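You operate a simulated robot arm through the tools that you are given. There is no shell and no other tool. Be economical: measure what you need, move in short steps, check, and stop when the job is done.

Carry out the task below with a simulated two-armed robot. There is one attempt and no reset: what you move stays moved.

TASK
Fetch the cream fitting and set it on top of the purple cover. Put the grey bush on the tow end of the deck. Fetch the white cover and set it on the top of the gear rack. Take the white pin and leave it on the top of the gear rack. Open the can lid. The order is free. Set down upright: cream fitting, white pin.

The check looks at the end state, three seconds after you hand in, the way a careful person would. Anything else that was tipped, shoved, dropped, spilled or broken makes it a failure. A push-on lid holds only when it is set on centred and level and pressed home; a screw cap is set on level and turned clockwise until tight.

THE ROBOT
Two 7-joint arms with two-finger parallel grippers on one trunk, on a base that drives. Base frame: it is fixed to the floor where the robot stands at the start and does not move with it; the origin is under the middle of the robot, x ahead of it, y to its left, z up; the surface under the hand at the start is at about z = 880. Lengths are in mm, angles in degrees, forces in N, time in s.
The left shoulder is at the start at [50, 187, 1110], the right one opposite. With the tool pointing down near the work surface each hand reaches from about 100 to 660 mm from the robot's upright axis, wherever it stands, measured 20 degrees to its own side. Places, roughly: can lid [2200, -1600, 1000]; cream fitting (8x6x11 cm) [500, 0, 400]; grey bush (6x6x4 cm) [300, -700, 900]; purple cover [2250, 1250, 750]; top of the gear rack [600, -2500, 800]; tow end of the deck [-3200, 2300, 400]; white cover (9x6x3 cm) [700, -700, 900]; white pin (5x4x6 cm) [400, -1300, 900]. Payload 3.43 kg a hand.
Tool frame (each hand has its own): the origin (TCP) lies between the finger pads and is the grasp point; the fingertips stand 30 mm ahead of it; z points along the fingers, y is the line along which they close. Largest opening 94 mm; finger width 28, thickness 10; the body of the gripper, 50 by 96 mm, starts 55 mm behind the TCP.
Orientation is that of the tool frame in the base frame, as a unit quaternion [x, y, z, w]. With the fingers straight down and closing along the base's y, the tool's x points along the base's -x, its y along +y and its z along -z.

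THE INTERFACE
- The arms move only by the tool arm_command. It takes "left_moves", "right_moves" or both (then of equal length, played together; a hand with none holds still); each is a list of rows, each an object of numbers (a shift or turn left out is 0, a gripper value left out holds the last): "grip": the gripper command, from -1 (fully open) to 1 (shut), values between in proportion; "tx", "ty", "tz": the shift along the tool's x, y, z in units of 50 mm (1.0 is 50 mm); "ax", "ay", "az": the turn, a rotation vector about the tool's x, y, z in units of 8 degrees (1.0 is 8 degrees). In form: [{"grip": .., "tx": .., "ty": .., "tz": .., "ax": .., "ay": .., "az": ..}, ...]. A call has 1 to 10 rows; each row shifts and turns the commanded pose from where the row before left it, along the tool's axes as they then stand. A call with a number of a shift or a turn outside -1 to 1 is refused whole. Each row takes 0.2 s and may step no farther than 50 mm and 8.6 degrees from the row before; otherwise, or with a gripper value out of range, the whole call is refused. A pose out of reach is approached as far as the arm can. The call stops where the force on the tool passes 40 N (or 10 N more than at its start, if that is more) or the arm is blocked; 0.2 s more then pass. Each finger travels about 153 mm/s and halts on what it meets, pressing with about 25 N; the grip force reading is that of the motor and also rises with nothing between the fingers. The clock runs only during rows and for 0.2 s after the last one: add rows that do not move to give the fingers time. The reply holds the time, the measured pose of the TCP, the force on the tool along the base axes, the opening and the grip force, in the units named above and with some noise, with the torque about the TCP (base axes, N m) and any sound that the robot's microphone picked up.
- Cameras (640 x 400 px; columns grow to the right, rows downward): "scene" is now at [125.7, -52.3, 1267.6]; the picture's right is [-0.61, -0.79, 0.00], its down [-0.49, 0.38, -0.79] and it looks along [0.62, -0.48, -0.62] (base axes); focal length 214 px, centre (320, 200). "left" rides on the left gripper at [76, -14, -103] in its tool frame; the picture's right is [0.18, 0.98, 0.00], its down [-0.75, 0.14, -0.64] and it looks along [-0.63, 0.12, 0.77] (tool axes); focal length 243 px, centre (320, 200). "right" rides on the right gripper at [76, 14, -103] in its tool frame; the picture's right is [-0.18, 0.98, 0.00], its down [-0.75, -0.14, -0.64] and it looks along [-0.63, -0.12, 0.77] (tool axes); focal length 243 px, centre (320, 200). There is no depth. A picture from a camera that has moved, and an enlarged one, comes with that camera's place and axes in the base frame and with its lens.
- get_image(camera): a new picture of that camera. It takes no simulated time.
- lift_body(by): slides the trunk up (or, below 0, down) by that many mm; the arms and the scene camera ride with it, the base frame stays. It gives what a move gives, with no picture.
- steer(legs): drives the robot by 1 to 6 legs, each [ahead, left, turn to the left] in mm, mm and degrees, along the robot's own axes; the way and the turn of a leg run together, so that a leg with both is an arc; at most 1500 mm and 180 degrees a leg. The arms and the cameras ride along, it lands a little off, and it stops where it bumps. It gives what a move gives.
- pan_tilt(pan, tilt): turns the head with the scene camera to pan (to the left, within 80 degrees either way) and tilt (down, from -29 to 69), counted from straight ahead of the robot. It gives what a move gives.
- inspect(camera, box): a new picture of the part [left, top, right, bottom] of that camera's present view, enlarged. It takes no simulated time.
- hand_in(): hands the job in; it is judged then, once.

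Go step by step. Nothing tells you exact positions but the pictures and the camera data: compare them with the known pose of the tool, close in by small moves and look again before you grip or let go. The budget is 165 turns and 122 pictures, counting those below and the enlarged ones. Unless the task says otherwise, let go and move clear before handing in.

The tools are called after "Emit:" as a command line: name --argument value ..., lists and objects as JSON in quotes. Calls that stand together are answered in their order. arm_command: Moves the arms, as the interface text tells. Its arguments: {"type":"object","properties":{"left_moves":{"type":"array","items":{"type":"object","properties":{"grip":{"type":"number"},"tx":{"type":"number"},"ty":{"type":"number"},"tz":{"type":"number"},"ax":{"type":"number"},"ay":{"type":"number"},"az":{"type":"number"}}}},"right_moves":{"type":"array","items":{"type":"object","properties":{"grip":{"type":"number"},"tx":{"type":"number"},"ty":{"type":"number"},"tz":{"type":"number"},"ax":{"type":"number"},"ay":{"type":"number"},"az":{"type":"number"}}}}},"required":[]} The other tools are called the same way: lift_body (by) slides the trunk up or down; steer (legs) drives the base; pan_tilt (pan, tilt) turns the head that bears the scene camera; get_image (camera) takes a picture; inspect (camera, box) takes an enlarged picture of a part of a camera's view; hand_in () hands the job in.

At the start:

```text
time: 0.0
left_ee_pos: [401.6, -31.4, 1118.2]
left_tcp_rot: [-0.001, 1.0, 0.0, 0.0]
left_contact_force: [1.3, -0.8, 0.6]
left_wrist_torque: [-0.01, 0.02, 0.0]
left_gripper_width: 94.1
left_finger_force: 0.0
right_ee_pos: [297.3, -447.5, 1130.7]
right_tcp_rot: [-0.001, 1.0, -0.001, 0.001]
right_contact_force: [-0.1, 0.2, 0.5]
right_wrist_torque: [0.0, 0.01, 0.01]
right_gripper_width: 94.0
right_finger_force: 0.0
trunk travel left (down, up): [-325.0, 107.0]
robot x, y, heading: [2.2, 0.4, -0.0]
head pan, tilt: [-37.9, 38.0]
```

scene: 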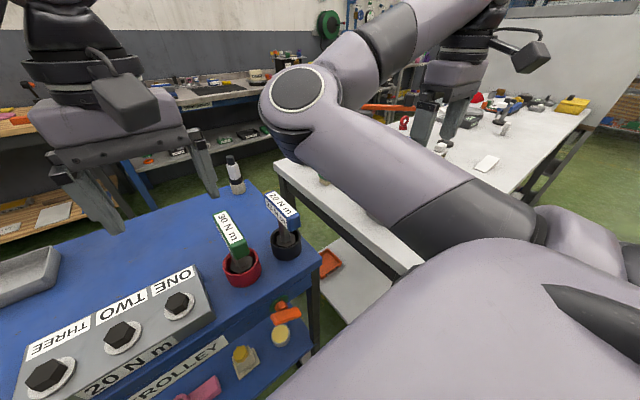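
right: 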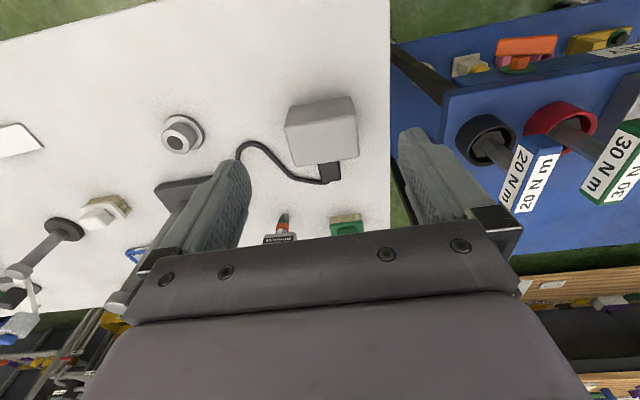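
left: 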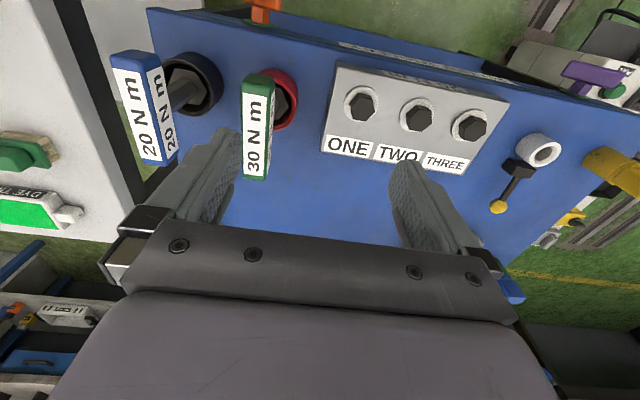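

I see a blue trolley ahead and a white bench to the right; the cream fitting should be on the trolley's lower shelf. I'll look around with the head first.

Emit:
pan_tilt --pan -65 --tilt 35

Emit:
get_image --camera "scene"

Emit:
inspect --camera "right" --box '[0, 60, 400, 310]'

```text
time: 0.9
left_ee_pos: [401.8, -31.9, 1118.2]
left_tcp_rot: [0.0, 1.0, 0.0, -0.001]
left_contact_force: [-0.1, -0.3, -0.6]
left_wrist_torque: [-0.01, 0.01, -0.01]
left_gripper_width: 94.1
left_finger_force: 0.0
right_ee_pos: [296.3, -448.4, 1129.9]
right_tcp_rot: [-0.002, 1.0, -0.001, 0.001]
right_contact_force: [-0.2, -0.5, 0.8]
right_wrist_torque: [-0.05, 0.0, 0.01]
right_gripper_width: 93.9
right_finger_force: 0.1
trunk travel left (down, up): [-325.0, 107.0]
robot x, y, heading: [-1.8, 7.0, 0.1]
head pan, tilt: [-65.0, 35.0]
```

```text
118 pictures are left
camera scene: at [94.9, -79.1, 1272.2], right [-0.91, -0.42, 0.0], down [-0.24, 0.52, -0.82], along [0.35, -0.74, -0.57], focal length 214 px, centre (320, 200)
```

scene: 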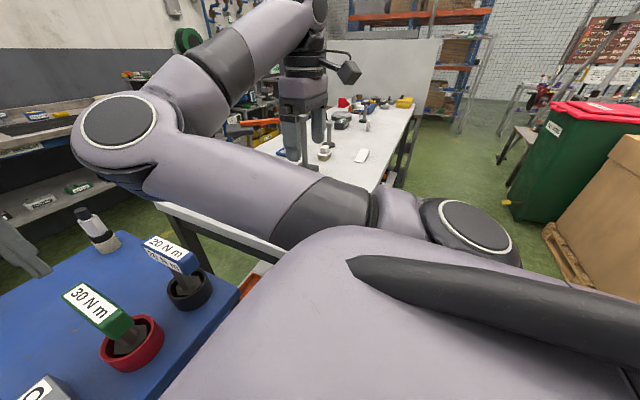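

```text
1.60 times, centred on (200, 185) of right
camera zoom: at [221.2, -433.5, 1232.4], right [0.18, 0.98, 0.0], down [0.75, -0.14, 0.64], along [0.63, -0.12, -0.77], focal length 388 px, centre (512, 224)
```

zoom: 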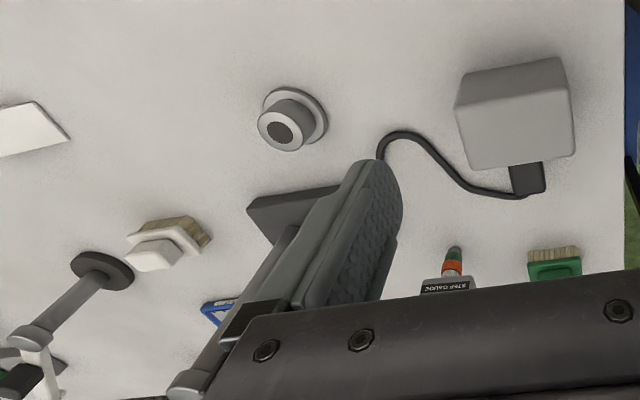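

The bush shows at about [340,-667]. Next I look at the trolley shelf and the room ahead and left.

Emit:
pan_tilt --pan 0 --tilt 60

Emit:
get_image --camera "scene"

Emit:
pan_tilt --pan 40 --tilt 15

Emit:
get_image --camera "scene"

```text
time: 2.3
left_ee_pos: [402.1, -30.2, 1118.5]
left_tcp_rot: [0.0, 1.0, 0.0, -0.001]
left_contact_force: [-0.7, 0.0, 0.0]
left_wrist_torque: [0.02, -0.02, -0.01]
left_gripper_width: 94.1
left_finger_force: 0.0
right_ee_pos: [296.1, -448.1, 1129.8]
right_tcp_rot: [0.0, 1.0, -0.001, 0.001]
right_contact_force: [1.2, -0.6, 0.4]
right_wrist_torque: [0.01, 0.01, 0.03]
right_gripper_width: 94.0
right_finger_force: 0.0
trunk travel left (down, up): [-325.0, 107.0]
robot x, y, heading: [-1.2, 0.2, -0.2]
head pan, tilt: [0.0, 60.0]
```

```text
116 pictures are left
camera scene: at [124.3, 0.6, 1237.9], right [0.0, -1.0, 0.0], down [-0.87, 0.0, -0.5], along [0.5, 0.0, -0.87], focal length 214 px, centre (320, 200)
```

scene: 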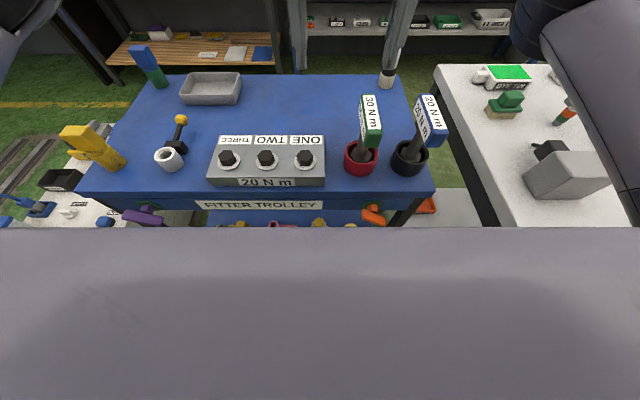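

```text
time: 3.4
left_ee_pos: [401.7, -31.7, 1117.1]
left_tcp_rot: [0.0, 1.0, 0.0, 0.0]
left_contact_force: [0.7, 0.3, 0.0]
left_wrist_torque: [0.03, -0.01, -0.03]
left_gripper_width: 93.8
left_finger_force: 0.1
right_ee_pos: [296.5, -448.2, 1129.8]
right_tcp_rot: [-0.001, 1.0, -0.001, 0.001]
right_contact_force: [-0.3, 1.1, 0.0]
right_wrist_torque: [0.02, 0.01, 0.01]
right_gripper_width: 94.2
right_finger_force: 0.1
trunk travel left (down, up): [-325.0, 107.0]
robot x, y, heading: [-1.1, 0.7, -0.1]
head pan, tilt: [40.0, 15.0]
```

```text
115 pictures are left
camera scene: at [129.2, 60.7, 1304.1], right [0.64, -0.77, 0.0], down [-0.2, -0.17, -0.97], along [0.74, 0.62, -0.26], focal length 214 px, centre (320, 200)
```

scene: 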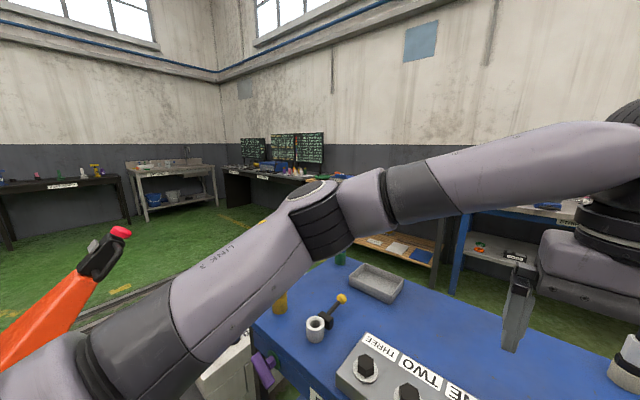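

Trolley front edge is at x≈330 with the shelf under it. I check the left side before backing up.

Emit:
pan_tilt --pan 80 --tilt 30

Emit:
get_image --camera "scene"

Emit:
pan_tilt --pan -80 --tilt 15

Emit:
get_image --camera "scene"

```text
time: 4.5
left_ee_pos: [402.6, -30.1, 1117.8]
left_tcp_rot: [0.0, 1.0, 0.0, -0.001]
left_contact_force: [-0.1, 0.1, -0.1]
left_wrist_torque: [0.01, 0.01, 0.01]
left_gripper_width: 94.1
left_finger_force: 0.0
right_ee_pos: [297.1, -447.9, 1131.4]
right_tcp_rot: [0.0, 1.0, -0.002, 0.001]
right_contact_force: [0.1, -0.4, -0.1]
right_wrist_torque: [-0.01, -0.03, -0.04]
right_gripper_width: 94.0
right_finger_force: 0.0
trunk travel left (down, up): [-325.0, 107.0]
robot x, y, heading: [-2.4, -3.0, 0.1]
head pan, tilt: [80.0, 30.0]
```

```text
114 pictures are left
camera scene: at [73.4, 89.8, 1280.0], right [0.98, -0.17, 0.0], down [-0.09, -0.49, -0.87], along [0.15, 0.85, -0.5], focal length 214 px, centre (320, 200)
```

scene: 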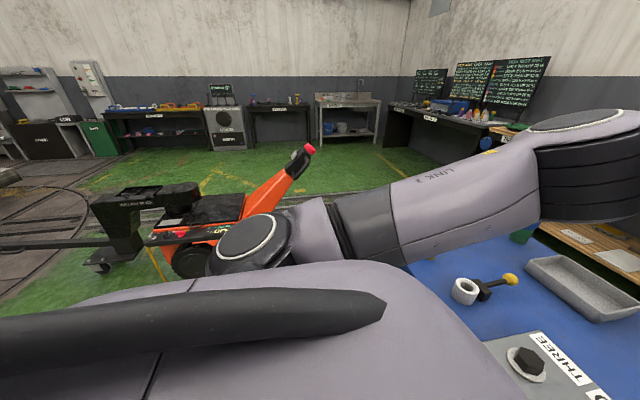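

```text
time: 6.9
left_ee_pos: [402.6, -30.6, 1116.8]
left_tcp_rot: [-0.001, 1.0, 0.0, 0.0]
left_contact_force: [0.6, -0.7, -0.1]
left_wrist_torque: [-0.01, 0.03, -0.04]
left_gripper_width: 94.0
left_finger_force: 0.1
right_ee_pos: [297.1, -447.5, 1130.2]
right_tcp_rot: [0.0, 1.0, 0.0, 0.001]
right_contact_force: [-0.2, 0.9, -0.7]
right_wrist_torque: [-0.03, 0.02, 0.0]
right_gripper_width: 94.0
right_finger_force: 0.0
trunk travel left (down, up): [-325.0, 107.0]
robot x, y, heading: [-4.0, 0.1, -0.1]
head pan, tilt: [-80.0, 15.0]
```

```text
113 pictures are left
camera scene: at [73.9, -91.3, 1304.2], right [-0.98, -0.17, 0.0], down [-0.05, 0.25, -0.97], along [0.17, -0.95, -0.26], focal length 214 px, centre (320, 200)
```

scene: 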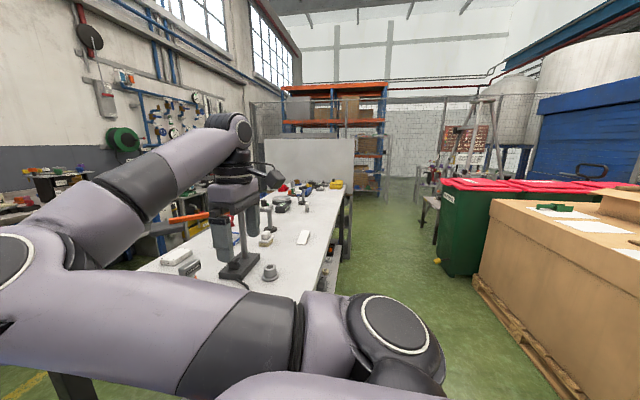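

Aisle on the right is clear between bench (x≈150) and pallet (x≈-1100). I'll raise the hands and back up to look into the trolley shelf.

Emit:
arm_command --left_moves '[{"tz": -1}, {"tz": -1}]' --right_moves '[{"tz": -1}, {"tz": -1}]'

Emit:
steer --legs '[[-450, 0, 0]]'

Emit:
pan_tilt --pan 0 --tilt 40

Emit:
lift_body --by -150

Emit:
get_image --camera "scene"

```text
time: 7.5
left_ee_pos: [400.5, -30.5, 1217.4]
left_tcp_rot: [0.0, 1.0, 0.0, -0.001]
left_contact_force: [-0.1, -0.4, 0.7]
left_wrist_torque: [-0.02, -0.02, -0.05]
left_gripper_width: 93.8
left_finger_force: 0.0
right_ee_pos: [294.9, -447.5, 1231.4]
right_tcp_rot: [-0.001, 1.0, 0.0, 0.002]
right_contact_force: [-0.4, -0.1, -0.4]
right_wrist_torque: [-0.01, -0.02, -0.01]
right_gripper_width: 93.6
right_finger_force: 0.0
trunk travel left (down, up): [-325.0, 107.0]
robot x, y, heading: [-1.9, -0.7, -0.1]
head pan, tilt: [-80.0, 15.0]
```

```text
time: 10.3
left_ee_pos: [-48.8, -30.3, 1218.3]
left_tcp_rot: [-0.003, 1.0, 0.0, 0.001]
left_contact_force: [-0.2, 0.3, 0.4]
left_wrist_torque: [-0.02, 0.02, 0.03]
left_gripper_width: 94.1
left_finger_force: 0.1
right_ee_pos: [-153.4, -446.7, 1230.9]
right_tcp_rot: [-0.003, 1.0, -0.001, 0.001]
right_contact_force: [-0.8, 0.0, 0.5]
right_wrist_torque: [0.01, 0.0, 0.0]
right_gripper_width: 93.6
right_finger_force: 0.0
trunk travel left (down, up): [-325.0, 107.0]
robot x, y, heading: [-453.5, -0.9, 0.2]
head pan, tilt: [-80.0, 15.0]
```

```text
time: 11.8
left_ee_pos: [-48.7, -30.3, 1217.8]
left_tcp_rot: [-0.003, 1.0, 0.0, 0.0]
left_contact_force: [-0.5, -0.2, 1.2]
left_wrist_torque: [0.01, -0.01, -0.03]
left_gripper_width: 94.0
left_finger_force: 0.0
right_ee_pos: [-153.1, -447.7, 1232.3]
right_tcp_rot: [-0.003, 1.0, -0.001, 0.001]
right_contact_force: [-0.3, 0.5, 0.1]
right_wrist_torque: [-0.02, 0.02, 0.02]
right_gripper_width: 94.0
right_finger_force: 0.1
trunk travel left (down, up): [-325.0, 107.0]
robot x, y, heading: [-454.6, -0.5, 0.3]
head pan, tilt: [0.0, 40.0]
```

```text
time: 13.5
left_ee_pos: [-49.5, -30.7, 1066.8]
left_tcp_rot: [-0.003, 1.0, 0.001, 0.001]
left_contact_force: [-1.4, 0.0, 0.6]
left_wrist_torque: [0.01, 0.04, 0.0]
left_gripper_width: 93.9
left_finger_force: 0.2
right_ee_pos: [-152.8, -447.6, 1080.2]
right_tcp_rot: [-0.004, 1.0, -0.001, 0.001]
right_contact_force: [0.4, -0.2, -0.4]
right_wrist_torque: [-0.06, 0.0, 0.0]
right_gripper_width: 94.0
right_finger_force: 0.0
trunk travel left (down, up): [-175.0, 257.0]
robot x, y, heading: [-452.6, -1.5, 0.4]
head pan, tilt: [0.0, 40.0]
```

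```text
112 pictures are left
camera scene: at [-309.5, 0.3, 1114.7], right [0.01, -1.0, 0.0], down [-0.64, 0.0, -0.77], along [0.77, 0.0, -0.64], focal length 214 px, centre (320, 200)
```

scene: 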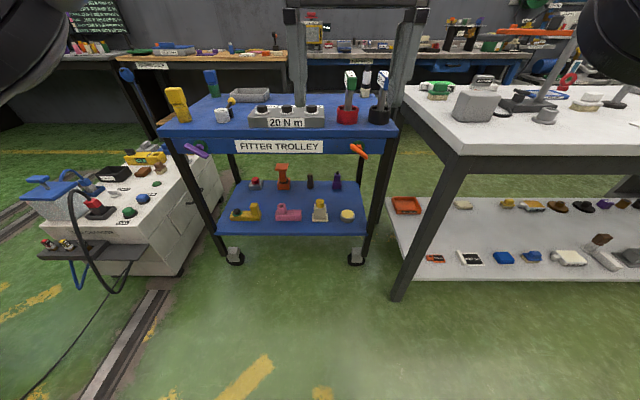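

Good view of the trolley shelf; I zoom in on it and the bench.

Emit:
inspect --camera "scene" --box '[210, 140, 390, 252]'

Emit:
inspect --camera "scene" --box '[400, 60, 640, 210]'

```text
3.56 times, centred on (300, 196) of scene
camera zoom: at [-309.5, 0.3, 1114.7], right [0.01, -1.0, 0.0], down [-0.64, 0.0, -0.77], along [0.77, 0.0, -0.64], focal length 763 px, centre (391, 214)
```

zoom: 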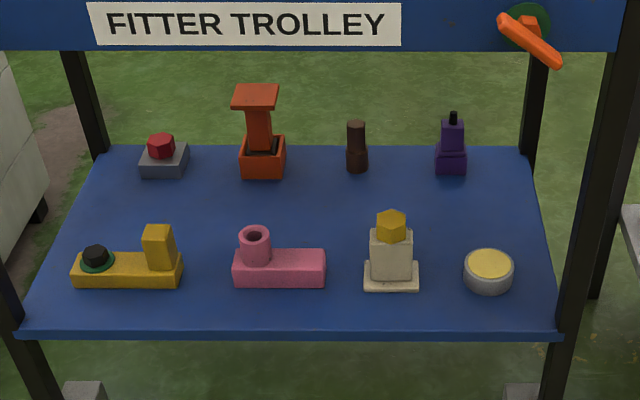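

```text
2.67 times, centred on (520, 135) of scene
camera zoom: at [-309.5, 0.3, 1114.7], right [0.01, -1.0, 0.0], down [-0.64, 0.0, -0.77], along [0.77, 0.0, -0.64], focal length 572 px, centre (-213, 373)
```

zoom: 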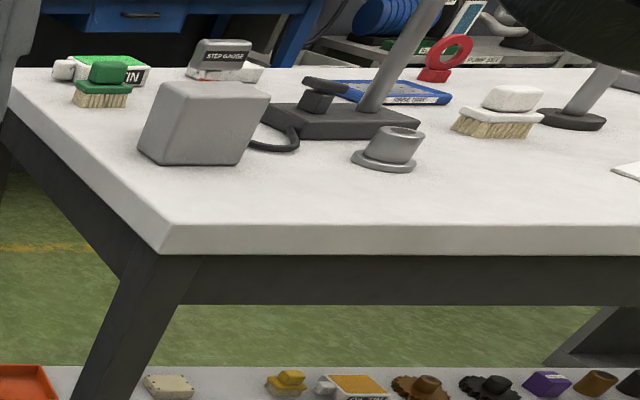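

The cream fitting stands on the lower shelf at about [515,0], shelf z≈315. I lower the trunk, raise the right hand and pitch the left hand 45° forward.

Emit:
lift_body --by -170

Emit:
arm_command --left_moves '[{"ay": -1}, {"ay": -1}, {"ay": -1}, {"ay": -1}, {"ay": -1}, {"ay": -0.625}, {}, {}]' --right_moves '[{"tz": -1}, {"tz": -1}, {"tz": -1}, {"tz": -1}, {"tz": -0.5}, {}, {}, {}]'

Emit:
arm_command --left_moves '[{"tx": 0.7, "tz": 0.7}, {"tx": 0.7, "tz": 0.7}, {"tx": 0.7, "tz": 0.7}, {"tx": 0.7, "tz": 0.7}, {"tx": 0.7, "tz": 0.7}, {"tx": 0.7, "tz": 0.7}, {"tx": 0.7, "tz": 0.7}, {"tx": 0.7, "tz": 0.7}, {"tx": 0.7, "tz": 0.7}]'

Emit:
get_image --camera "scene"

Emit:
get_image --camera "left"

```text
time: 15.5
left_ee_pos: [-48.7, -30.2, 897.8]
left_tcp_rot: [-0.003, 1.0, 0.001, 0.0]
left_contact_force: [0.0, 0.1, 0.6]
left_wrist_torque: [-0.03, -0.01, -0.02]
left_gripper_width: 93.8
left_finger_force: 0.1
right_ee_pos: [-151.5, -446.8, 910.4]
right_tcp_rot: [-0.004, 1.0, 0.0, 0.001]
right_contact_force: [0.0, 0.2, -0.1]
right_wrist_torque: [0.01, -0.04, 0.0]
right_gripper_width: 94.1
right_finger_force: 0.1
trunk travel left (down, up): [-5.0, 427.0]
robot x, y, heading: [-450.4, -2.4, 0.1]
head pan, tilt: [0.0, 40.0]
```

```text
time: 17.3
left_ee_pos: [-49.0, -30.6, 897.8]
left_tcp_rot: [-0.003, 0.924, 0.001, 0.383]
left_contact_force: [0.5, 0.2, 0.0]
left_wrist_torque: [0.03, 0.0, 0.0]
left_gripper_width: 94.0
left_finger_force: 0.1
right_ee_pos: [-152.7, -447.7, 1022.9]
right_tcp_rot: [-0.003, 1.0, -0.001, 0.002]
right_contact_force: [0.7, -0.6, -0.2]
right_wrist_torque: [-0.01, 0.0, 0.03]
right_gripper_width: 94.1
right_finger_force: 0.1
right hand out of reach, approached as far as the arm can: row 3, 4, 5
trunk travel left (down, up): [-5.0, 427.0]
robot x, y, heading: [-450.5, -0.0, 0.2]
head pan, tilt: [0.0, 40.0]
```

```text
time: 19.3
left_ee_pos: [-38.9, -27.6, 459.0]
left_tcp_rot: [-0.006, 0.919, 0.005, 0.393]
left_contact_force: [0.8, 0.5, 1.6]
left_wrist_torque: [-0.04, -0.01, 0.02]
left_gripper_width: 93.9
left_finger_force: 0.1
right_ee_pos: [-150.4, -446.6, 1023.7]
right_tcp_rot: [-0.004, 1.0, -0.002, 0.001]
right_contact_force: [-0.4, 0.4, 1.0]
right_wrist_torque: [-0.01, 0.01, 0.02]
right_gripper_width: 93.7
right_finger_force: 0.0
trunk travel left (down, up): [-5.0, 427.0]
robot x, y, heading: [-448.5, 0.4, 0.4]
head pan, tilt: [0.0, 40.0]
```

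```text
109 pictures are left
camera scene: at [-307.3, -0.1, 945.8], right [0.01, -1.0, 0.0], down [-0.65, 0.0, -0.76], along [0.76, 0.0, -0.65], focal length 214 px, centre (320, 200)
```

scene: 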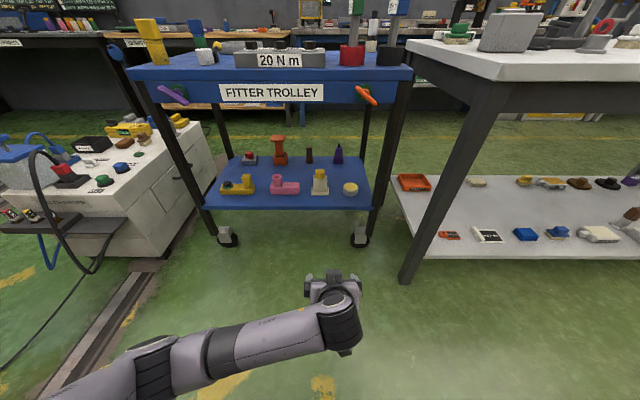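

```text
108 pictures are left
camera left: at [-164.9, -42.6, 475.6], right [-0.14, 0.98, -0.13], down [0.06, 0.14, 0.99], along [0.99, 0.13, -0.07], focal length 243 px, centre (320, 200)
```

left: 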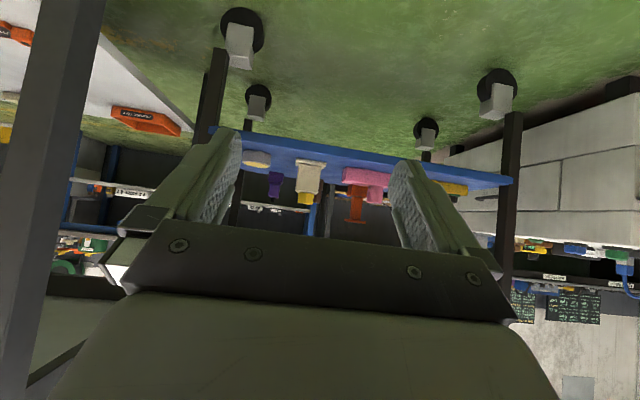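

The fitting triangulates to about [515,4], shelf z≈320. I pull the right hand back a bit and drive forward 400 mm.

Emit:
arm_command --right_moves '[{"tx": 1}, {"tx": 1}]'

Emit:
steer --legs '[[400, 0, 0]]'

Emit:
get_image --camera "left"

Emit:
get_image --camera "scene"

```text
time: 19.9
left_ee_pos: [-39.6, -27.2, 459.9]
left_tcp_rot: [-0.004, 0.919, 0.005, 0.394]
left_contact_force: [0.5, 0.2, 0.3]
left_wrist_torque: [-0.02, 0.02, 0.02]
left_gripper_width: 94.1
left_finger_force: 0.1
right_ee_pos: [-252.5, -448.2, 1024.1]
right_tcp_rot: [-0.004, 1.0, 0.0, 0.001]
right_contact_force: [-0.5, 0.2, -0.1]
right_wrist_torque: [0.01, -0.01, -0.01]
right_gripper_width: 93.9
right_finger_force: 0.0
trunk travel left (down, up): [-5.0, 427.0]
robot x, y, heading: [-453.9, -1.8, 0.0]
head pan, tilt: [0.0, 40.0]
```

```text
time: 22.4
left_ee_pos: [360.3, -25.7, 459.7]
left_tcp_rot: [-0.003, 0.919, 0.005, 0.395]
left_contact_force: [-0.2, 0.3, -0.5]
left_wrist_torque: [0.0, -0.03, 0.01]
left_gripper_width: 93.9
left_finger_force: 0.1
right_ee_pos: [148.3, -446.7, 1022.7]
right_tcp_rot: [-0.003, 1.0, -0.001, 0.0]
right_contact_force: [-0.8, -0.2, -0.5]
right_wrist_torque: [-0.02, 0.0, 0.0]
right_gripper_width: 94.1
right_finger_force: 0.1
trunk travel left (down, up): [-5.0, 427.0]
robot x, y, heading: [-54.0, 0.6, 0.3]
head pan, tilt: [0.0, 40.0]
```

```text
107 pictures are left
camera left: at [234.1, -41.3, 475.2], right [-0.14, 0.98, -0.13], down [0.05, 0.14, 0.99], along [0.99, 0.13, -0.07], focal length 243 px, centre (320, 200)
```

left: 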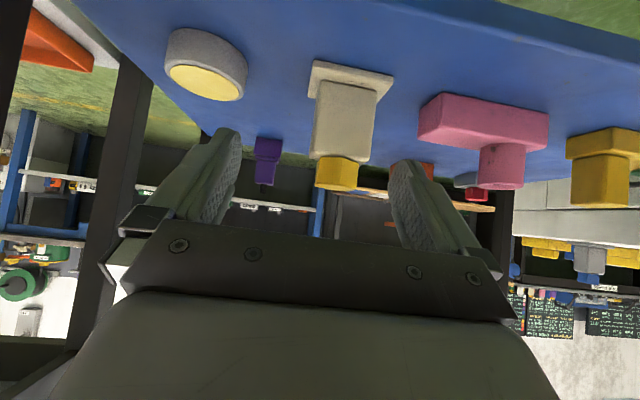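

```text
106 pictures are left
camera scene: at [91.3, 1.2, 944.6], right [0.01, -1.0, 0.0], down [-0.64, 0.0, -0.77], along [0.77, 0.01, -0.64], focal length 214 px, centre (320, 200)
```

scene: 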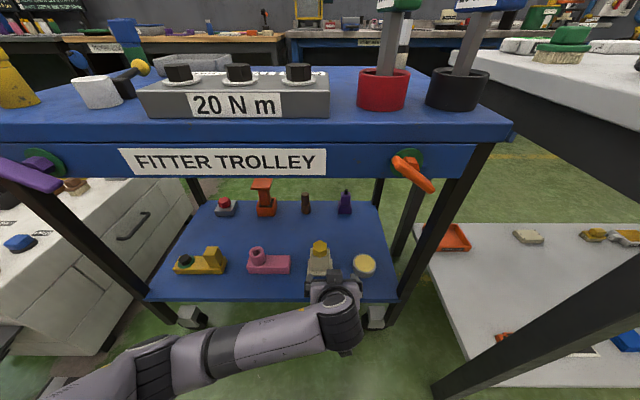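

The fitting body is near [495,10], z≈335–395, amber hex above. I align y and move to a standoff, then look.

Emit:
arm_command --left_moves '[{"tz": 0.57, "tx": -0.33, "ty": 0.36}, {"tz": 0.57, "tx": -0.33, "ty": 0.36}, {}]'

Emit:
get_image --camera "left"

Emit:
inspect --camera "scene" --box '[260, 210, 420, 310]'

```text
time: 23.2
left_ee_pos: [437.0, 12.9, 459.4]
left_tcp_rot: [-0.004, 0.912, 0.007, 0.41]
left_contact_force: [0.4, -0.5, 0.1]
left_wrist_torque: [0.02, -0.01, 0.01]
left_gripper_width: 94.0
left_finger_force: 0.0
right_ee_pos: [149.2, -448.3, 1022.2]
right_tcp_rot: [-0.004, 1.0, 0.002, 0.0]
right_contact_force: [0.1, 0.1, 0.9]
right_wrist_torque: [-0.02, 0.02, 0.01]
right_gripper_width: 94.1
right_finger_force: 0.0
trunk travel left (down, up): [-5.0, 427.0]
robot x, y, heading: [-51.7, 1.0, 0.7]
head pan, tilt: [0.0, 40.0]
```

```text
105 pictures are left
camera left: at [309.6, -3.5, 470.9], right [-0.14, 0.98, -0.13], down [0.02, 0.13, 0.99], along [0.99, 0.13, -0.04], focal length 243 px, centre (320, 200)
```

left: 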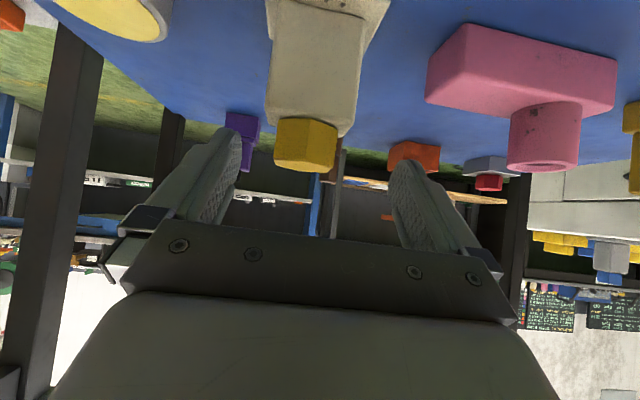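

```text
4.00 times, centred on (340, 260) of scene
camera zoom: at [91.1, -0.4, 945.5], right [0.01, -1.0, 0.0], down [-0.64, 0.0, -0.77], along [0.77, 0.01, -0.64], focal length 858 px, centre (240, -40)
```

zoom: 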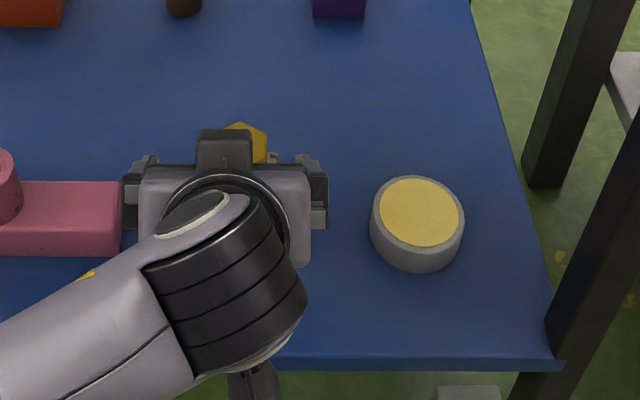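

Triangulating gives the amber centre at [474,4,428], the body centre about [490,4,385]. I advance half way and check tracking.

Emit:
arm_command --left_moves '[{"tx": 0.5, "ty": -0.18}, {"tz": 0.5}, {"tz": 0.4}, {}]'

Emit:
get_image --camera "left"

```text
time: 23.8
left_ee_pos: [488.7, 59.2, 454.8]
left_tcp_rot: [-0.01, 0.885, 0.057, 0.462]
left_contact_force: [0.0, -0.4, 0.4]
left_wrist_torque: [-0.04, 0.0, 0.02]
left_gripper_width: 93.9
left_finger_force: 0.1
right_ee_pos: [147.8, -445.7, 1018.7]
right_tcp_rot: [-0.004, 1.0, 0.0, 0.001]
right_contact_force: [0.1, -0.5, 0.4]
right_wrist_torque: [-0.02, 0.01, -0.01]
right_gripper_width: 93.8
right_finger_force: 0.1
trunk travel left (down, up): [-5.0, 427.0]
robot x, y, heading: [-50.3, -2.0, 0.6]
head pan, tilt: [0.0, 40.0]
stopped in row 3 (left hand): the arm was blocked; the commanded pose is now the measured one
```

```text
103 pictures are left
camera left: at [362.5, 36.7, 448.9], right [-0.17, 0.98, -0.06], down [-0.1, 0.04, 0.99], along [0.98, 0.18, 0.09], focal length 243 px, centre (320, 200)
```

left: 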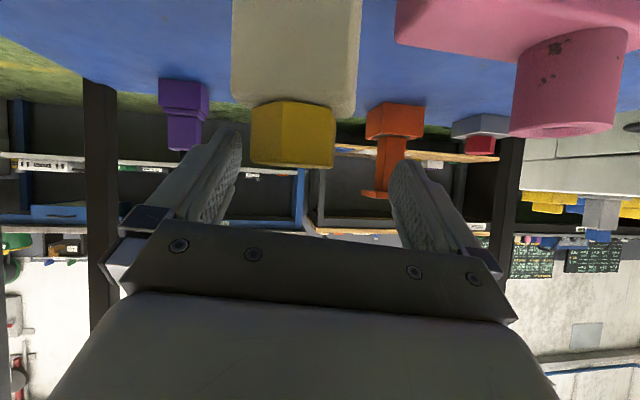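

The arm was blocked and deflected; probably the forearm meets the shelf edge. I look at the scene.

Emit:
get_image --camera "scene"

```text
102 pictures are left
camera scene: at [90.5, 1.7, 941.3], right [0.01, -1.0, 0.0], down [-0.64, 0.0, -0.77], along [0.77, 0.0, -0.64], focal length 214 px, centre (320, 200)
```

scene: 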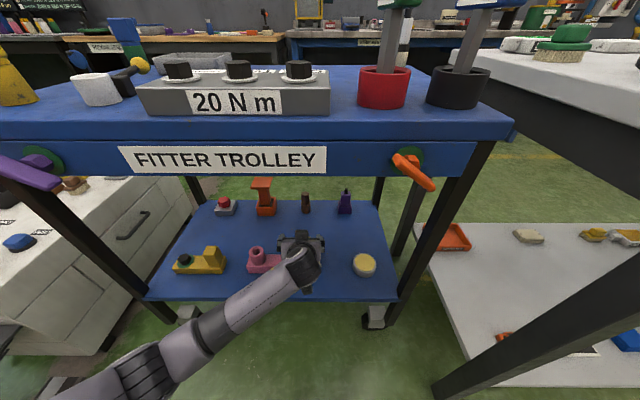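

The elbow is low and near the shelf; I'll back off, raise the trunk by 150, shift the robot right so the left arm works straight ahead, and re-aim.

Emit:
steer --legs '[[-250, 0, 0], [0, -150, 0]]'

Emit:
lift_body --by 180

Emit:
get_image --camera "scene"

```text
time: 27.2
left_ee_pos: [241.3, -96.2, 454.2]
left_tcp_rot: [-0.008, 0.887, 0.055, 0.458]
left_contact_force: [-0.4, 0.1, -0.6]
left_wrist_torque: [0.01, 0.0, 0.0]
left_gripper_width: 94.1
left_finger_force: 0.1
right_ee_pos: [-98.5, -597.8, 1024.1]
right_tcp_rot: [-0.003, 1.0, -0.001, 0.0]
right_contact_force: [0.2, -0.4, 0.0]
right_wrist_torque: [-0.03, -0.02, -0.04]
right_gripper_width: 93.9
right_finger_force: 0.0
trunk travel left (down, up): [-5.0, 427.0]
robot x, y, heading: [-297.8, -151.7, 0.4]
head pan, tilt: [0.0, 40.0]
```

```text
time: 29.2
left_ee_pos: [241.3, -96.1, 634.9]
left_tcp_rot: [-0.007, 0.887, 0.055, 0.458]
left_contact_force: [-0.5, 0.0, 0.0]
left_wrist_torque: [0.01, 0.02, 0.03]
left_gripper_width: 94.1
left_finger_force: 0.0
right_ee_pos: [-100.0, -597.7, 1203.3]
right_tcp_rot: [-0.002, 1.0, -0.001, 0.002]
right_contact_force: [-0.2, -0.1, -0.3]
right_wrist_torque: [0.0, -0.01, 0.02]
right_gripper_width: 94.0
right_finger_force: 0.1
trunk travel left (down, up): [-185.0, 247.0]
robot x, y, heading: [-298.6, -148.7, 0.1]
head pan, tilt: [0.0, 40.0]
```

```text
101 pictures are left
camera scene: at [-155.6, -150.5, 1124.6], right [0.0, -1.0, 0.0], down [-0.64, 0.0, -0.77], along [0.77, 0.0, -0.64], focal length 214 px, centre (320, 200)
```

scene: 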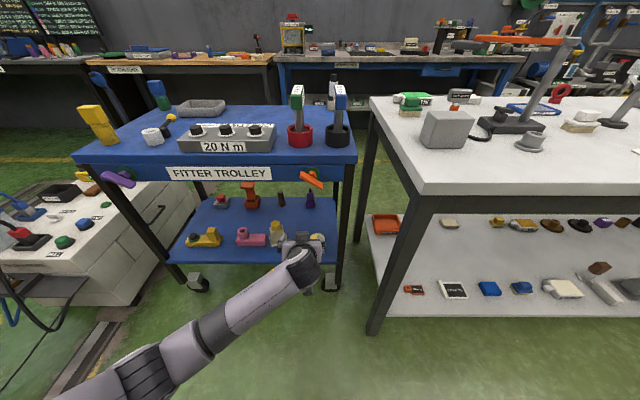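

I straighten the hand orientation, shift it left 100 and down, in front of the robot.

Emit:
arm_command --left_moves '[{"ax": 0.75, "az": -0.27, "ay": 0.5}, {"tx": 0.77, "tz": 0.23, "ty": 0.4}, {"tx": 0.77, "tz": 0.23, "ty": 0.4}, {"tx": 0.77, "tz": 0.23, "ty": 0.4}, {"tx": 0.77, "tz": 0.23, "ty": 0.4}, {"tx": 0.77, "tz": 0.23, "ty": 0.4}, {}, {}]'

Emit:
get_image --camera "scene"

```text
time: 31.0
left_ee_pos: [162.8, 3.4, 448.4]
left_tcp_rot: [-0.003, 0.904, 0.001, 0.428]
left_contact_force: [-0.3, 0.2, 1.0]
left_wrist_torque: [0.03, 0.02, 0.0]
left_gripper_width: 94.1
left_finger_force: 0.1
right_ee_pos: [-100.1, -599.8, 1203.9]
right_tcp_rot: [-0.002, 1.0, -0.001, 0.002]
right_contact_force: [-0.9, -0.3, 0.2]
right_wrist_torque: [-0.02, 0.0, -0.02]
right_gripper_width: 93.9
right_finger_force: 0.1
trunk travel left (down, up): [-185.0, 247.0]
robot x, y, heading: [-294.9, -151.5, 0.2]
head pan, tilt: [0.0, 40.0]
```

```text
100 pictures are left
camera scene: at [-155.7, -150.5, 1124.7], right [0.0, -1.0, 0.0], down [-0.64, 0.0, -0.77], along [0.77, 0.0, -0.64], focal length 214 px, centre (320, 200)
```

scene: 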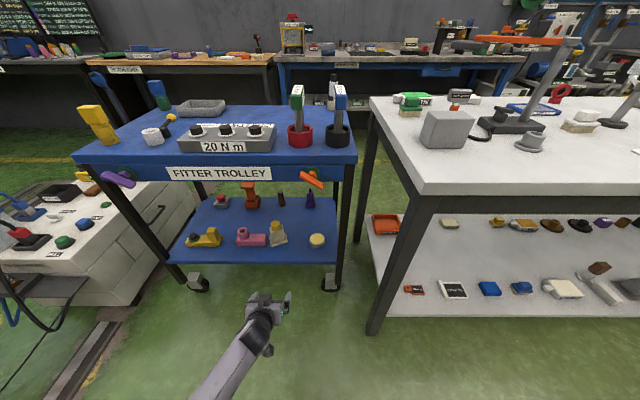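

Tracking is exact now. Drive forward 240.

Emit:
steer --legs '[[240, 0, 0]]'

Emit:
get_image --camera "left"

```text
time: 32.8
left_ee_pos: [404.2, 4.1, 448.4]
left_tcp_rot: [-0.003, 0.904, 0.0, 0.427]
left_contact_force: [0.0, 0.3, 0.6]
left_wrist_torque: [-0.02, -0.03, -0.01]
left_gripper_width: 94.2
left_finger_force: 0.0
right_ee_pos: [141.1, -597.4, 1203.5]
right_tcp_rot: [-0.002, 1.0, -0.001, 0.001]
right_contact_force: [-0.2, 0.8, -0.7]
right_wrist_torque: [-0.02, -0.02, 0.01]
right_gripper_width: 93.8
right_finger_force: 0.0
trunk travel left (down, up): [-185.0, 247.0]
robot x, y, heading: [-58.7, -153.2, 0.3]
head pan, tilt: [0.0, 40.0]
```

```text
99 pictures are left
camera left: at [275.7, -10.8, 454.7], right [-0.12, 0.98, -0.14], down [-0.02, 0.14, 0.99], along [0.99, 0.12, 0.0], focal length 243 px, centre (320, 200)
```

left: 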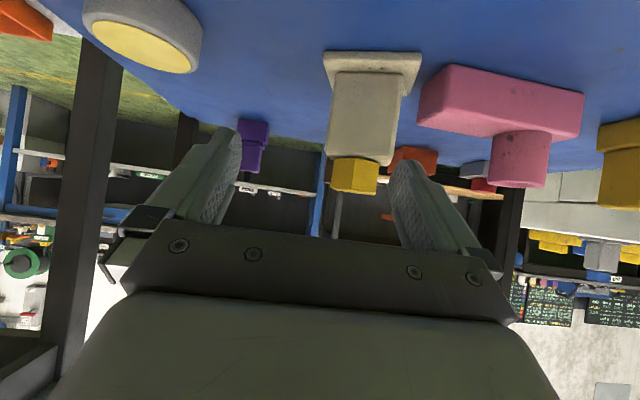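

The earlier block nudged the fitting to about y=40 and turned it some 15°. I measure it from above in zoom.

Emit:
get_image --camera "scene"

Emit:
inspect --camera "left" --box '[300, 30, 620, 230]'

```text
98 pictures are left
camera scene: at [84.5, -149.7, 1124.6], right [0.0, -1.0, 0.0], down [-0.64, 0.0, -0.77], along [0.77, 0.0, -0.64], focal length 214 px, centre (320, 200)
```

scene: 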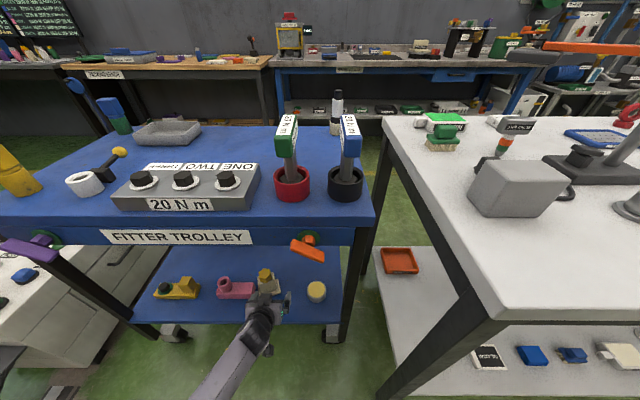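

```text
2.00 times, centred on (460, 130) of left
camera zoom: at [275.7, -10.8, 454.7], right [-0.12, 0.98, -0.14], down [-0.02, 0.14, 0.99], along [0.99, 0.12, 0.0], focal length 485 px, centre (40, 340)
```

zoom: 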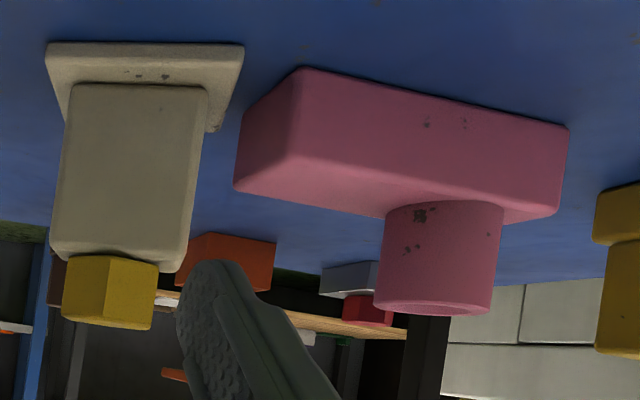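

The fitting centre is about [501,47], yaw ≈ +20°, body z 343–412; pink is at y≥104, top z≈365. I yaw the hand 20°, narrow the opening to 80, and go to a standoff.

Emit:
arm_command --left_moves '[{"ax": -0.633, "az": -0.517, "grip": -0.7}, {"ax": -0.633, "az": -0.517}, {"ax": -0.633, "az": -0.517}, {"tx": -0.44, "ty": 0.15, "tz": 0.64}, {}]'

Emit:
get_image --camera "left"

```text
time: 33.5
left_ee_pos: [389.5, 100.3, 428.7]
left_tcp_rot: [-0.088, 0.89, 0.144, 0.423]
left_contact_force: [-0.5, -0.6, 0.0]
left_wrist_torque: [-0.03, 0.01, -0.02]
left_gripper_width: 79.7
left_finger_force: 0.0
right_ee_pos: [140.8, -598.8, 1204.3]
right_tcp_rot: [-0.002, 1.0, -0.001, 0.001]
right_contact_force: [0.7, 0.4, 0.1]
right_wrist_torque: [-0.04, -0.01, 0.01]
right_gripper_width: 94.1
right_finger_force: 0.0
trunk travel left (down, up): [-185.0, 247.0]
robot x, y, heading: [-58.4, -148.4, -0.1]
head pan, tilt: [0.0, 40.0]
stopped in row 3 (left hand): the arm was blocked; the commanded pose is now the measured one
```

```text
96 pictures are left
camera left: at [272.5, 50.3, 429.7], right [-0.39, 0.92, 0.04], down [-0.03, -0.05, 1.0], along [0.92, 0.39, 0.05], focal length 243 px, centre (320, 200)
```

left: 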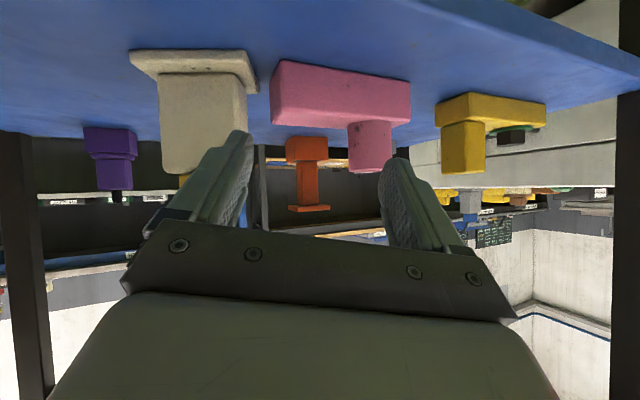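

Blocked again without tool force – probably a joint limit or link. I look at the arm.

Emit:
pan_tilt --pan 25 --tilt 65

Emit:
get_image --camera "scene"

```text
time: 34.4
left_ee_pos: [392.7, 100.8, 430.8]
left_tcp_rot: [-0.088, 0.891, 0.144, 0.422]
left_contact_force: [-0.4, 0.6, -0.3]
left_wrist_torque: [0.05, 0.03, -0.02]
left_gripper_width: 79.7
left_finger_force: 0.2
right_ee_pos: [140.2, -597.2, 1203.7]
right_tcp_rot: [-0.001, 1.0, -0.001, 0.001]
right_contact_force: [0.0, -0.3, 1.0]
right_wrist_torque: [-0.02, 0.02, 0.01]
right_gripper_width: 94.1
right_finger_force: 0.2
trunk travel left (down, up): [-185.0, 247.0]
robot x, y, heading: [-57.3, -151.7, 0.3]
head pan, tilt: [25.0, 65.0]
```

```text
95 pictures are left
camera scene: at [54.4, -124.1, 1092.4], right [0.42, -0.91, 0.0], down [-0.82, -0.39, -0.42], along [0.38, 0.18, -0.91], focal length 214 px, centre (320, 200)
```

scene: 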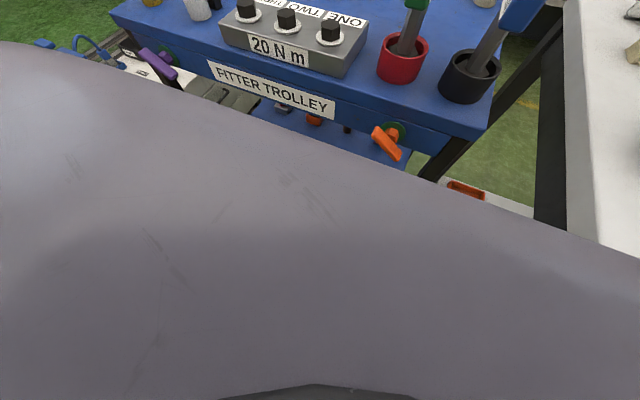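

It seems a wrist limit with the hand turned outward. Better: use the right arm straight ahead with the robot itself turned +20°. I back off, restore the left hand and pre-position the right.

Emit:
steer --legs '[[-330, 0, 0]]'

Emit:
arm_command --left_moves '[{"ax": 0.305, "ay": 0.896, "az": 0.1875}, {"ax": 0.305, "ay": 0.896, "az": 0.1875}, {"ax": 0.305, "ay": 0.896, "az": 0.1875}, {"ax": 0.305, "ay": 0.896, "az": 0.1875}, {"ax": 0.305, "ay": 0.896, "az": 0.1875}, {"ax": 0.305, "ay": 0.896, "az": 0.1875}, {"ax": 0.305, "ay": 0.896, "az": 0.1875}, {"tz": -1}, {"tz": -1}, {"tz": -1}]' --right_moves '[{"tx": -0.6, "ty": 0.8}, {"tx": -0.6, "ty": 0.8}, {"tx": -0.6, "ty": 0.8}, {"tx": -0.6, "ty": 0.8}, {"tx": -0.6, "ty": 0.8}, {"tx": -0.6, "ty": 0.8}, {"tx": -0.6, "ty": 0.8}, {"tz": 1}, {"tz": 1}, {"tz": 1}]'

Emit:
arm_command --left_moves '[{"tz": -1}, {"tz": -1}, {"tz": -1}, {"tz": -1}, {"tz": -1}, {"tz": -1}, {"tz": -1}, {}]' --right_moves '[{"ay": -1}, {"ay": -1}, {"ay": -1}, {"ay": -1}, {"ay": -1}, {"ay": -1}, {"ay": -0.3}, {}]'

```text
time: 36.6
left_ee_pos: [57.6, 96.8, 430.6]
left_tcp_rot: [-0.088, 0.89, 0.144, 0.423]
left_contact_force: [0.3, 0.3, 0.0]
left_wrist_torque: [0.02, 0.0, -0.01]
left_gripper_width: 80.1
left_finger_force: 0.1
right_ee_pos: [-194.4, -598.7, 1202.7]
right_tcp_rot: [-0.001, 1.0, -0.001, 0.001]
right_contact_force: [-1.2, 0.1, -0.5]
right_wrist_torque: [-0.01, 0.0, -0.04]
right_gripper_width: 94.1
right_finger_force: 0.0
trunk travel left (down, up): [-185.0, 247.0]
robot x, y, heading: [-393.3, -157.8, 0.0]
head pan, tilt: [25.0, 65.0]
```

```text
time: 38.8
left_ee_pos: [56.0, 98.7, 581.8]
left_tcp_rot: [0.002, 1.0, 0.001, 0.001]
left_contact_force: [0.1, 1.5, -0.3]
left_wrist_torque: [0.01, -0.03, 0.0]
left_gripper_width: 80.1
left_finger_force: 0.2
right_ee_pos: [48.3, -402.7, 1071.9]
right_tcp_rot: [0.002, 1.0, 0.011, 0.006]
right_contact_force: [1.1, 0.3, 0.1]
right_wrist_torque: [0.0, 0.0, 0.01]
right_gripper_width: 93.8
right_finger_force: 0.0
right hand out of reach, approached as far as the arm can: row 2, 3, 4, 6, 7, 8, 9, 10
trunk travel left (down, up): [-185.0, 247.0]
robot x, y, heading: [-390.2, -152.0, -0.0]
head pan, tilt: [25.0, 65.0]
```

```text
time: 39.9
left_ee_pos: [57.3, 98.5, 786.6]
left_tcp_rot: [0.002, 1.0, 0.001, 0.0]
left_contact_force: [0.3, 0.1, -0.1]
left_wrist_torque: [0.0, 0.01, -0.01]
left_gripper_width: 80.1
left_finger_force: 0.0
right_ee_pos: [88.5, -451.4, 1022.9]
right_tcp_rot: [0.007, 0.976, 0.011, 0.215]
right_contact_force: [0.3, 0.4, -0.3]
right_wrist_torque: [-0.02, 0.01, 0.0]
right_gripper_width: 94.3
right_finger_force: 0.1
right hand out of reach, approached as far as the arm can: row 1, 2, 3, 4, 5
trunk travel left (down, up): [-185.0, 247.0]
robot x, y, heading: [-390.8, -150.5, 0.1]
head pan, tilt: [25.0, 65.0]
stopped in row 5 (right hand): the arm was blocked; the commanded pose is now the measured one
```

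The right arm was overstretched up high; I bring it down and inward before pitching further.

Emit:
arm_command --right_moves '[{"tz": 0.7, "tx": 0.52, "ty": 0.4}, {"tz": 0.7, "tx": 0.52, "ty": 0.4}, {"tz": 0.7, "tx": 0.52, "ty": 0.4}, {"tz": 0.7, "tx": 0.52, "ty": 0.4}, {"tz": 0.7, "tx": 0.52, "ty": 0.4}, {"tz": 0.7, "tx": 0.52, "ty": 0.4}, {"tz": 0.7, "tx": 0.52, "ty": 0.4}, {}]'

Emit:
arm_command --right_moves '[{"ay": -1}, {"ay": -1}, {"ay": -1}, {}]'

```text
time: 41.7
left_ee_pos: [57.2, 98.6, 788.2]
left_tcp_rot: [0.001, 1.0, 0.002, 0.001]
left_contact_force: [-0.2, 0.0, -0.2]
left_wrist_torque: [0.03, -0.02, 0.03]
left_gripper_width: 79.9
left_finger_force: 0.2
right_ee_pos: [69.1, -480.5, 737.4]
right_tcp_rot: [0.035, 0.975, 0.025, 0.219]
right_contact_force: [0.0, -0.4, 0.2]
right_wrist_torque: [-0.01, -0.02, -0.02]
right_gripper_width: 93.9
right_finger_force: 0.0
right hand out of reach, approached as far as the arm can: row 1, 2, 3, 4, 5, 6, 7
trunk travel left (down, up): [-185.0, 247.0]
robot x, y, heading: [-391.0, -153.9, 0.2]
head pan, tilt: [25.0, 65.0]
```

```text
time: 42.7
left_ee_pos: [56.8, 98.4, 787.2]
left_tcp_rot: [0.001, 1.0, 0.002, 0.001]
left_contact_force: [0.7, -0.5, 0.0]
left_wrist_torque: [-0.02, -0.01, -0.02]
left_gripper_width: 79.8
left_finger_force: 0.2
right_ee_pos: [71.2, -487.0, 738.4]
right_tcp_rot: [0.028, 0.908, 0.011, 0.419]
right_contact_force: [-0.2, -0.5, 0.0]
right_wrist_torque: [0.07, 0.03, 0.01]
right_gripper_width: 94.1
right_finger_force: 0.0
right hand out of reach, approached as far as the arm can: row 1, 3
trunk travel left (down, up): [-185.0, 247.0]
robot x, y, heading: [-394.2, -151.7, 0.3]
head pan, tilt: [25.0, 65.0]
```

The right arm seems to sit at a joint limit; I look at its posture.

Emit:
pan_tilt --pan -35 --tilt 35

Emit:
get_image --camera "scene"

```text
time: 44.0
left_ee_pos: [57.4, 99.4, 787.6]
left_tcp_rot: [0.001, 1.0, 0.001, 0.001]
left_contact_force: [-0.2, -0.2, 0.1]
left_wrist_torque: [0.04, -0.01, -0.02]
left_gripper_width: 79.7
left_finger_force: 0.0
right_ee_pos: [70.2, -486.2, 735.9]
right_tcp_rot: [0.029, 0.91, 0.009, 0.414]
right_contact_force: [0.4, -0.5, 0.5]
right_wrist_torque: [0.02, 0.02, 0.03]
right_gripper_width: 93.8
right_finger_force: 0.2
trunk travel left (down, up): [-185.0, 247.0]
robot x, y, heading: [-390.4, -153.1, 0.0]
head pan, tilt: [-35.0, 35.0]
```

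```text
94 pictures are left
camera scene: at [-261.7, -201.2, 1132.2], right [-0.57, -0.82, 0.0], down [-0.47, 0.33, -0.82], along [0.67, -0.47, -0.57], focal length 214 px, centre (320, 200)
```

scene: 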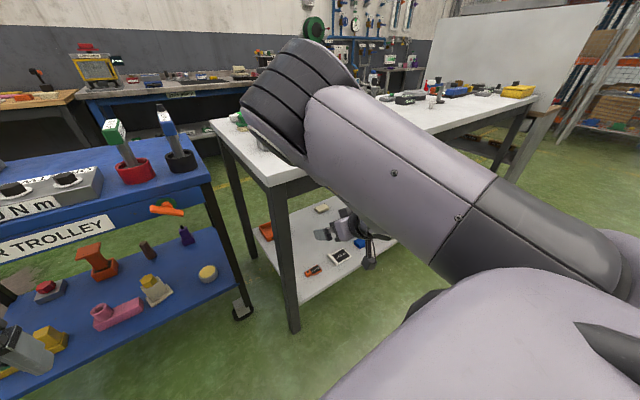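

The right elbow is up high, unsuitable under the deck. The left arm without yaw tracked well, so I'll use it and let the jaws align the fitting; first I retract the right arm and re-pose the left.

Emit:
arm_command --left_moves '[{"ay": -1}, {"ay": -1}, {"ay": -1}, {"ay": -1}, {"ay": -1}, {"ay": -1}, {"ay": -0.3}, {"ty": -0.97}, {"ty": -0.97}, {}]' --right_moves '[{"ay": 1}, {"ay": 1}, {"ay": 1}, {"ay": 1}, {"ay": 1}, {"ay": 1}, {"tx": 1}, {"tx": 1}, {"tx": 1}, {"tx": 1}]'

Emit:
arm_command --left_moves '[{"tx": 0.65, "tz": 0.545}, {"tx": 0.65, "tz": 0.545}, {"tx": 0.65, "tz": 0.545}, {"tx": 0.65, "tz": 0.545}, {"tx": 0.65, "tz": 0.545}, {"tx": 0.65, "tz": 0.545}, {"tx": 0.65, "tz": 0.545}, {"tx": 0.65, "tz": 0.545}, {}]' --right_moves '[{"tz": -1}, {"tz": -1}, {"tz": -1}, {"tz": -1}, {"tz": -1}, {"tz": -1}, {"tz": -1}, {"tz": -1}, {}]'

Emit:
get_image --camera "scene"

```text
time: 46.2
left_ee_pos: [58.1, 0.4, 786.1]
left_tcp_rot: [0.002, 0.905, 0.002, 0.426]
left_contact_force: [-0.4, 0.2, 0.2]
left_wrist_torque: [0.01, 0.02, -0.01]
left_gripper_width: 79.8
left_finger_force: 0.1
right_ee_pos: [-141.9, -476.5, 725.0]
right_tcp_rot: [0.037, 0.999, 0.035, -0.01]
right_contact_force: [-0.6, 0.4, -0.5]
right_wrist_torque: [-0.01, -0.01, 0.0]
right_gripper_width: 94.1
right_finger_force: 0.0
trunk travel left (down, up): [-185.0, 247.0]
robot x, y, heading: [-391.3, -154.1, 0.3]
head pan, tilt: [-35.0, 35.0]
```

```text
time: 46.7
left_ee_pos: [57.5, 0.6, 742.3]
left_tcp_rot: [0.001, 0.904, 0.002, 0.427]
left_contact_force: [0.0, -1.0, -0.2]
left_wrist_torque: [0.01, -0.05, 0.01]
left_gripper_width: 79.5
left_finger_force: 0.0
right_ee_pos: [-189.7, -474.3, 733.1]
right_tcp_rot: [0.036, 0.991, 0.041, -0.126]
right_contact_force: [1.3, -0.5, 0.3]
right_wrist_torque: [0.02, 0.0, -0.02]
right_gripper_width: 94.0
right_finger_force: 0.1
trunk travel left (down, up): [-185.0, 247.0]
robot x, y, heading: [-393.0, -153.0, -0.1]
head pan, tilt: [-35.0, 35.0]
stopped in row 2 (right hand): the arm was blocked; the commanded pose is now the measured one
```

```text
93 pictures are left
camera scene: at [-261.7, -201.5, 1132.2], right [-0.57, -0.82, 0.0], down [-0.47, 0.33, -0.82], along [0.67, -0.47, -0.57], focal length 214 px, centre (320, 200)
```

scene: 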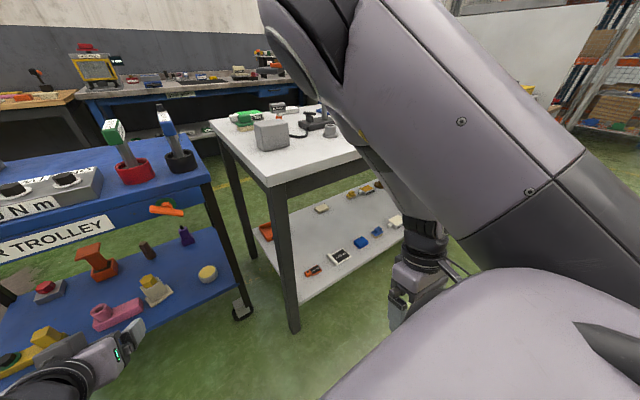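

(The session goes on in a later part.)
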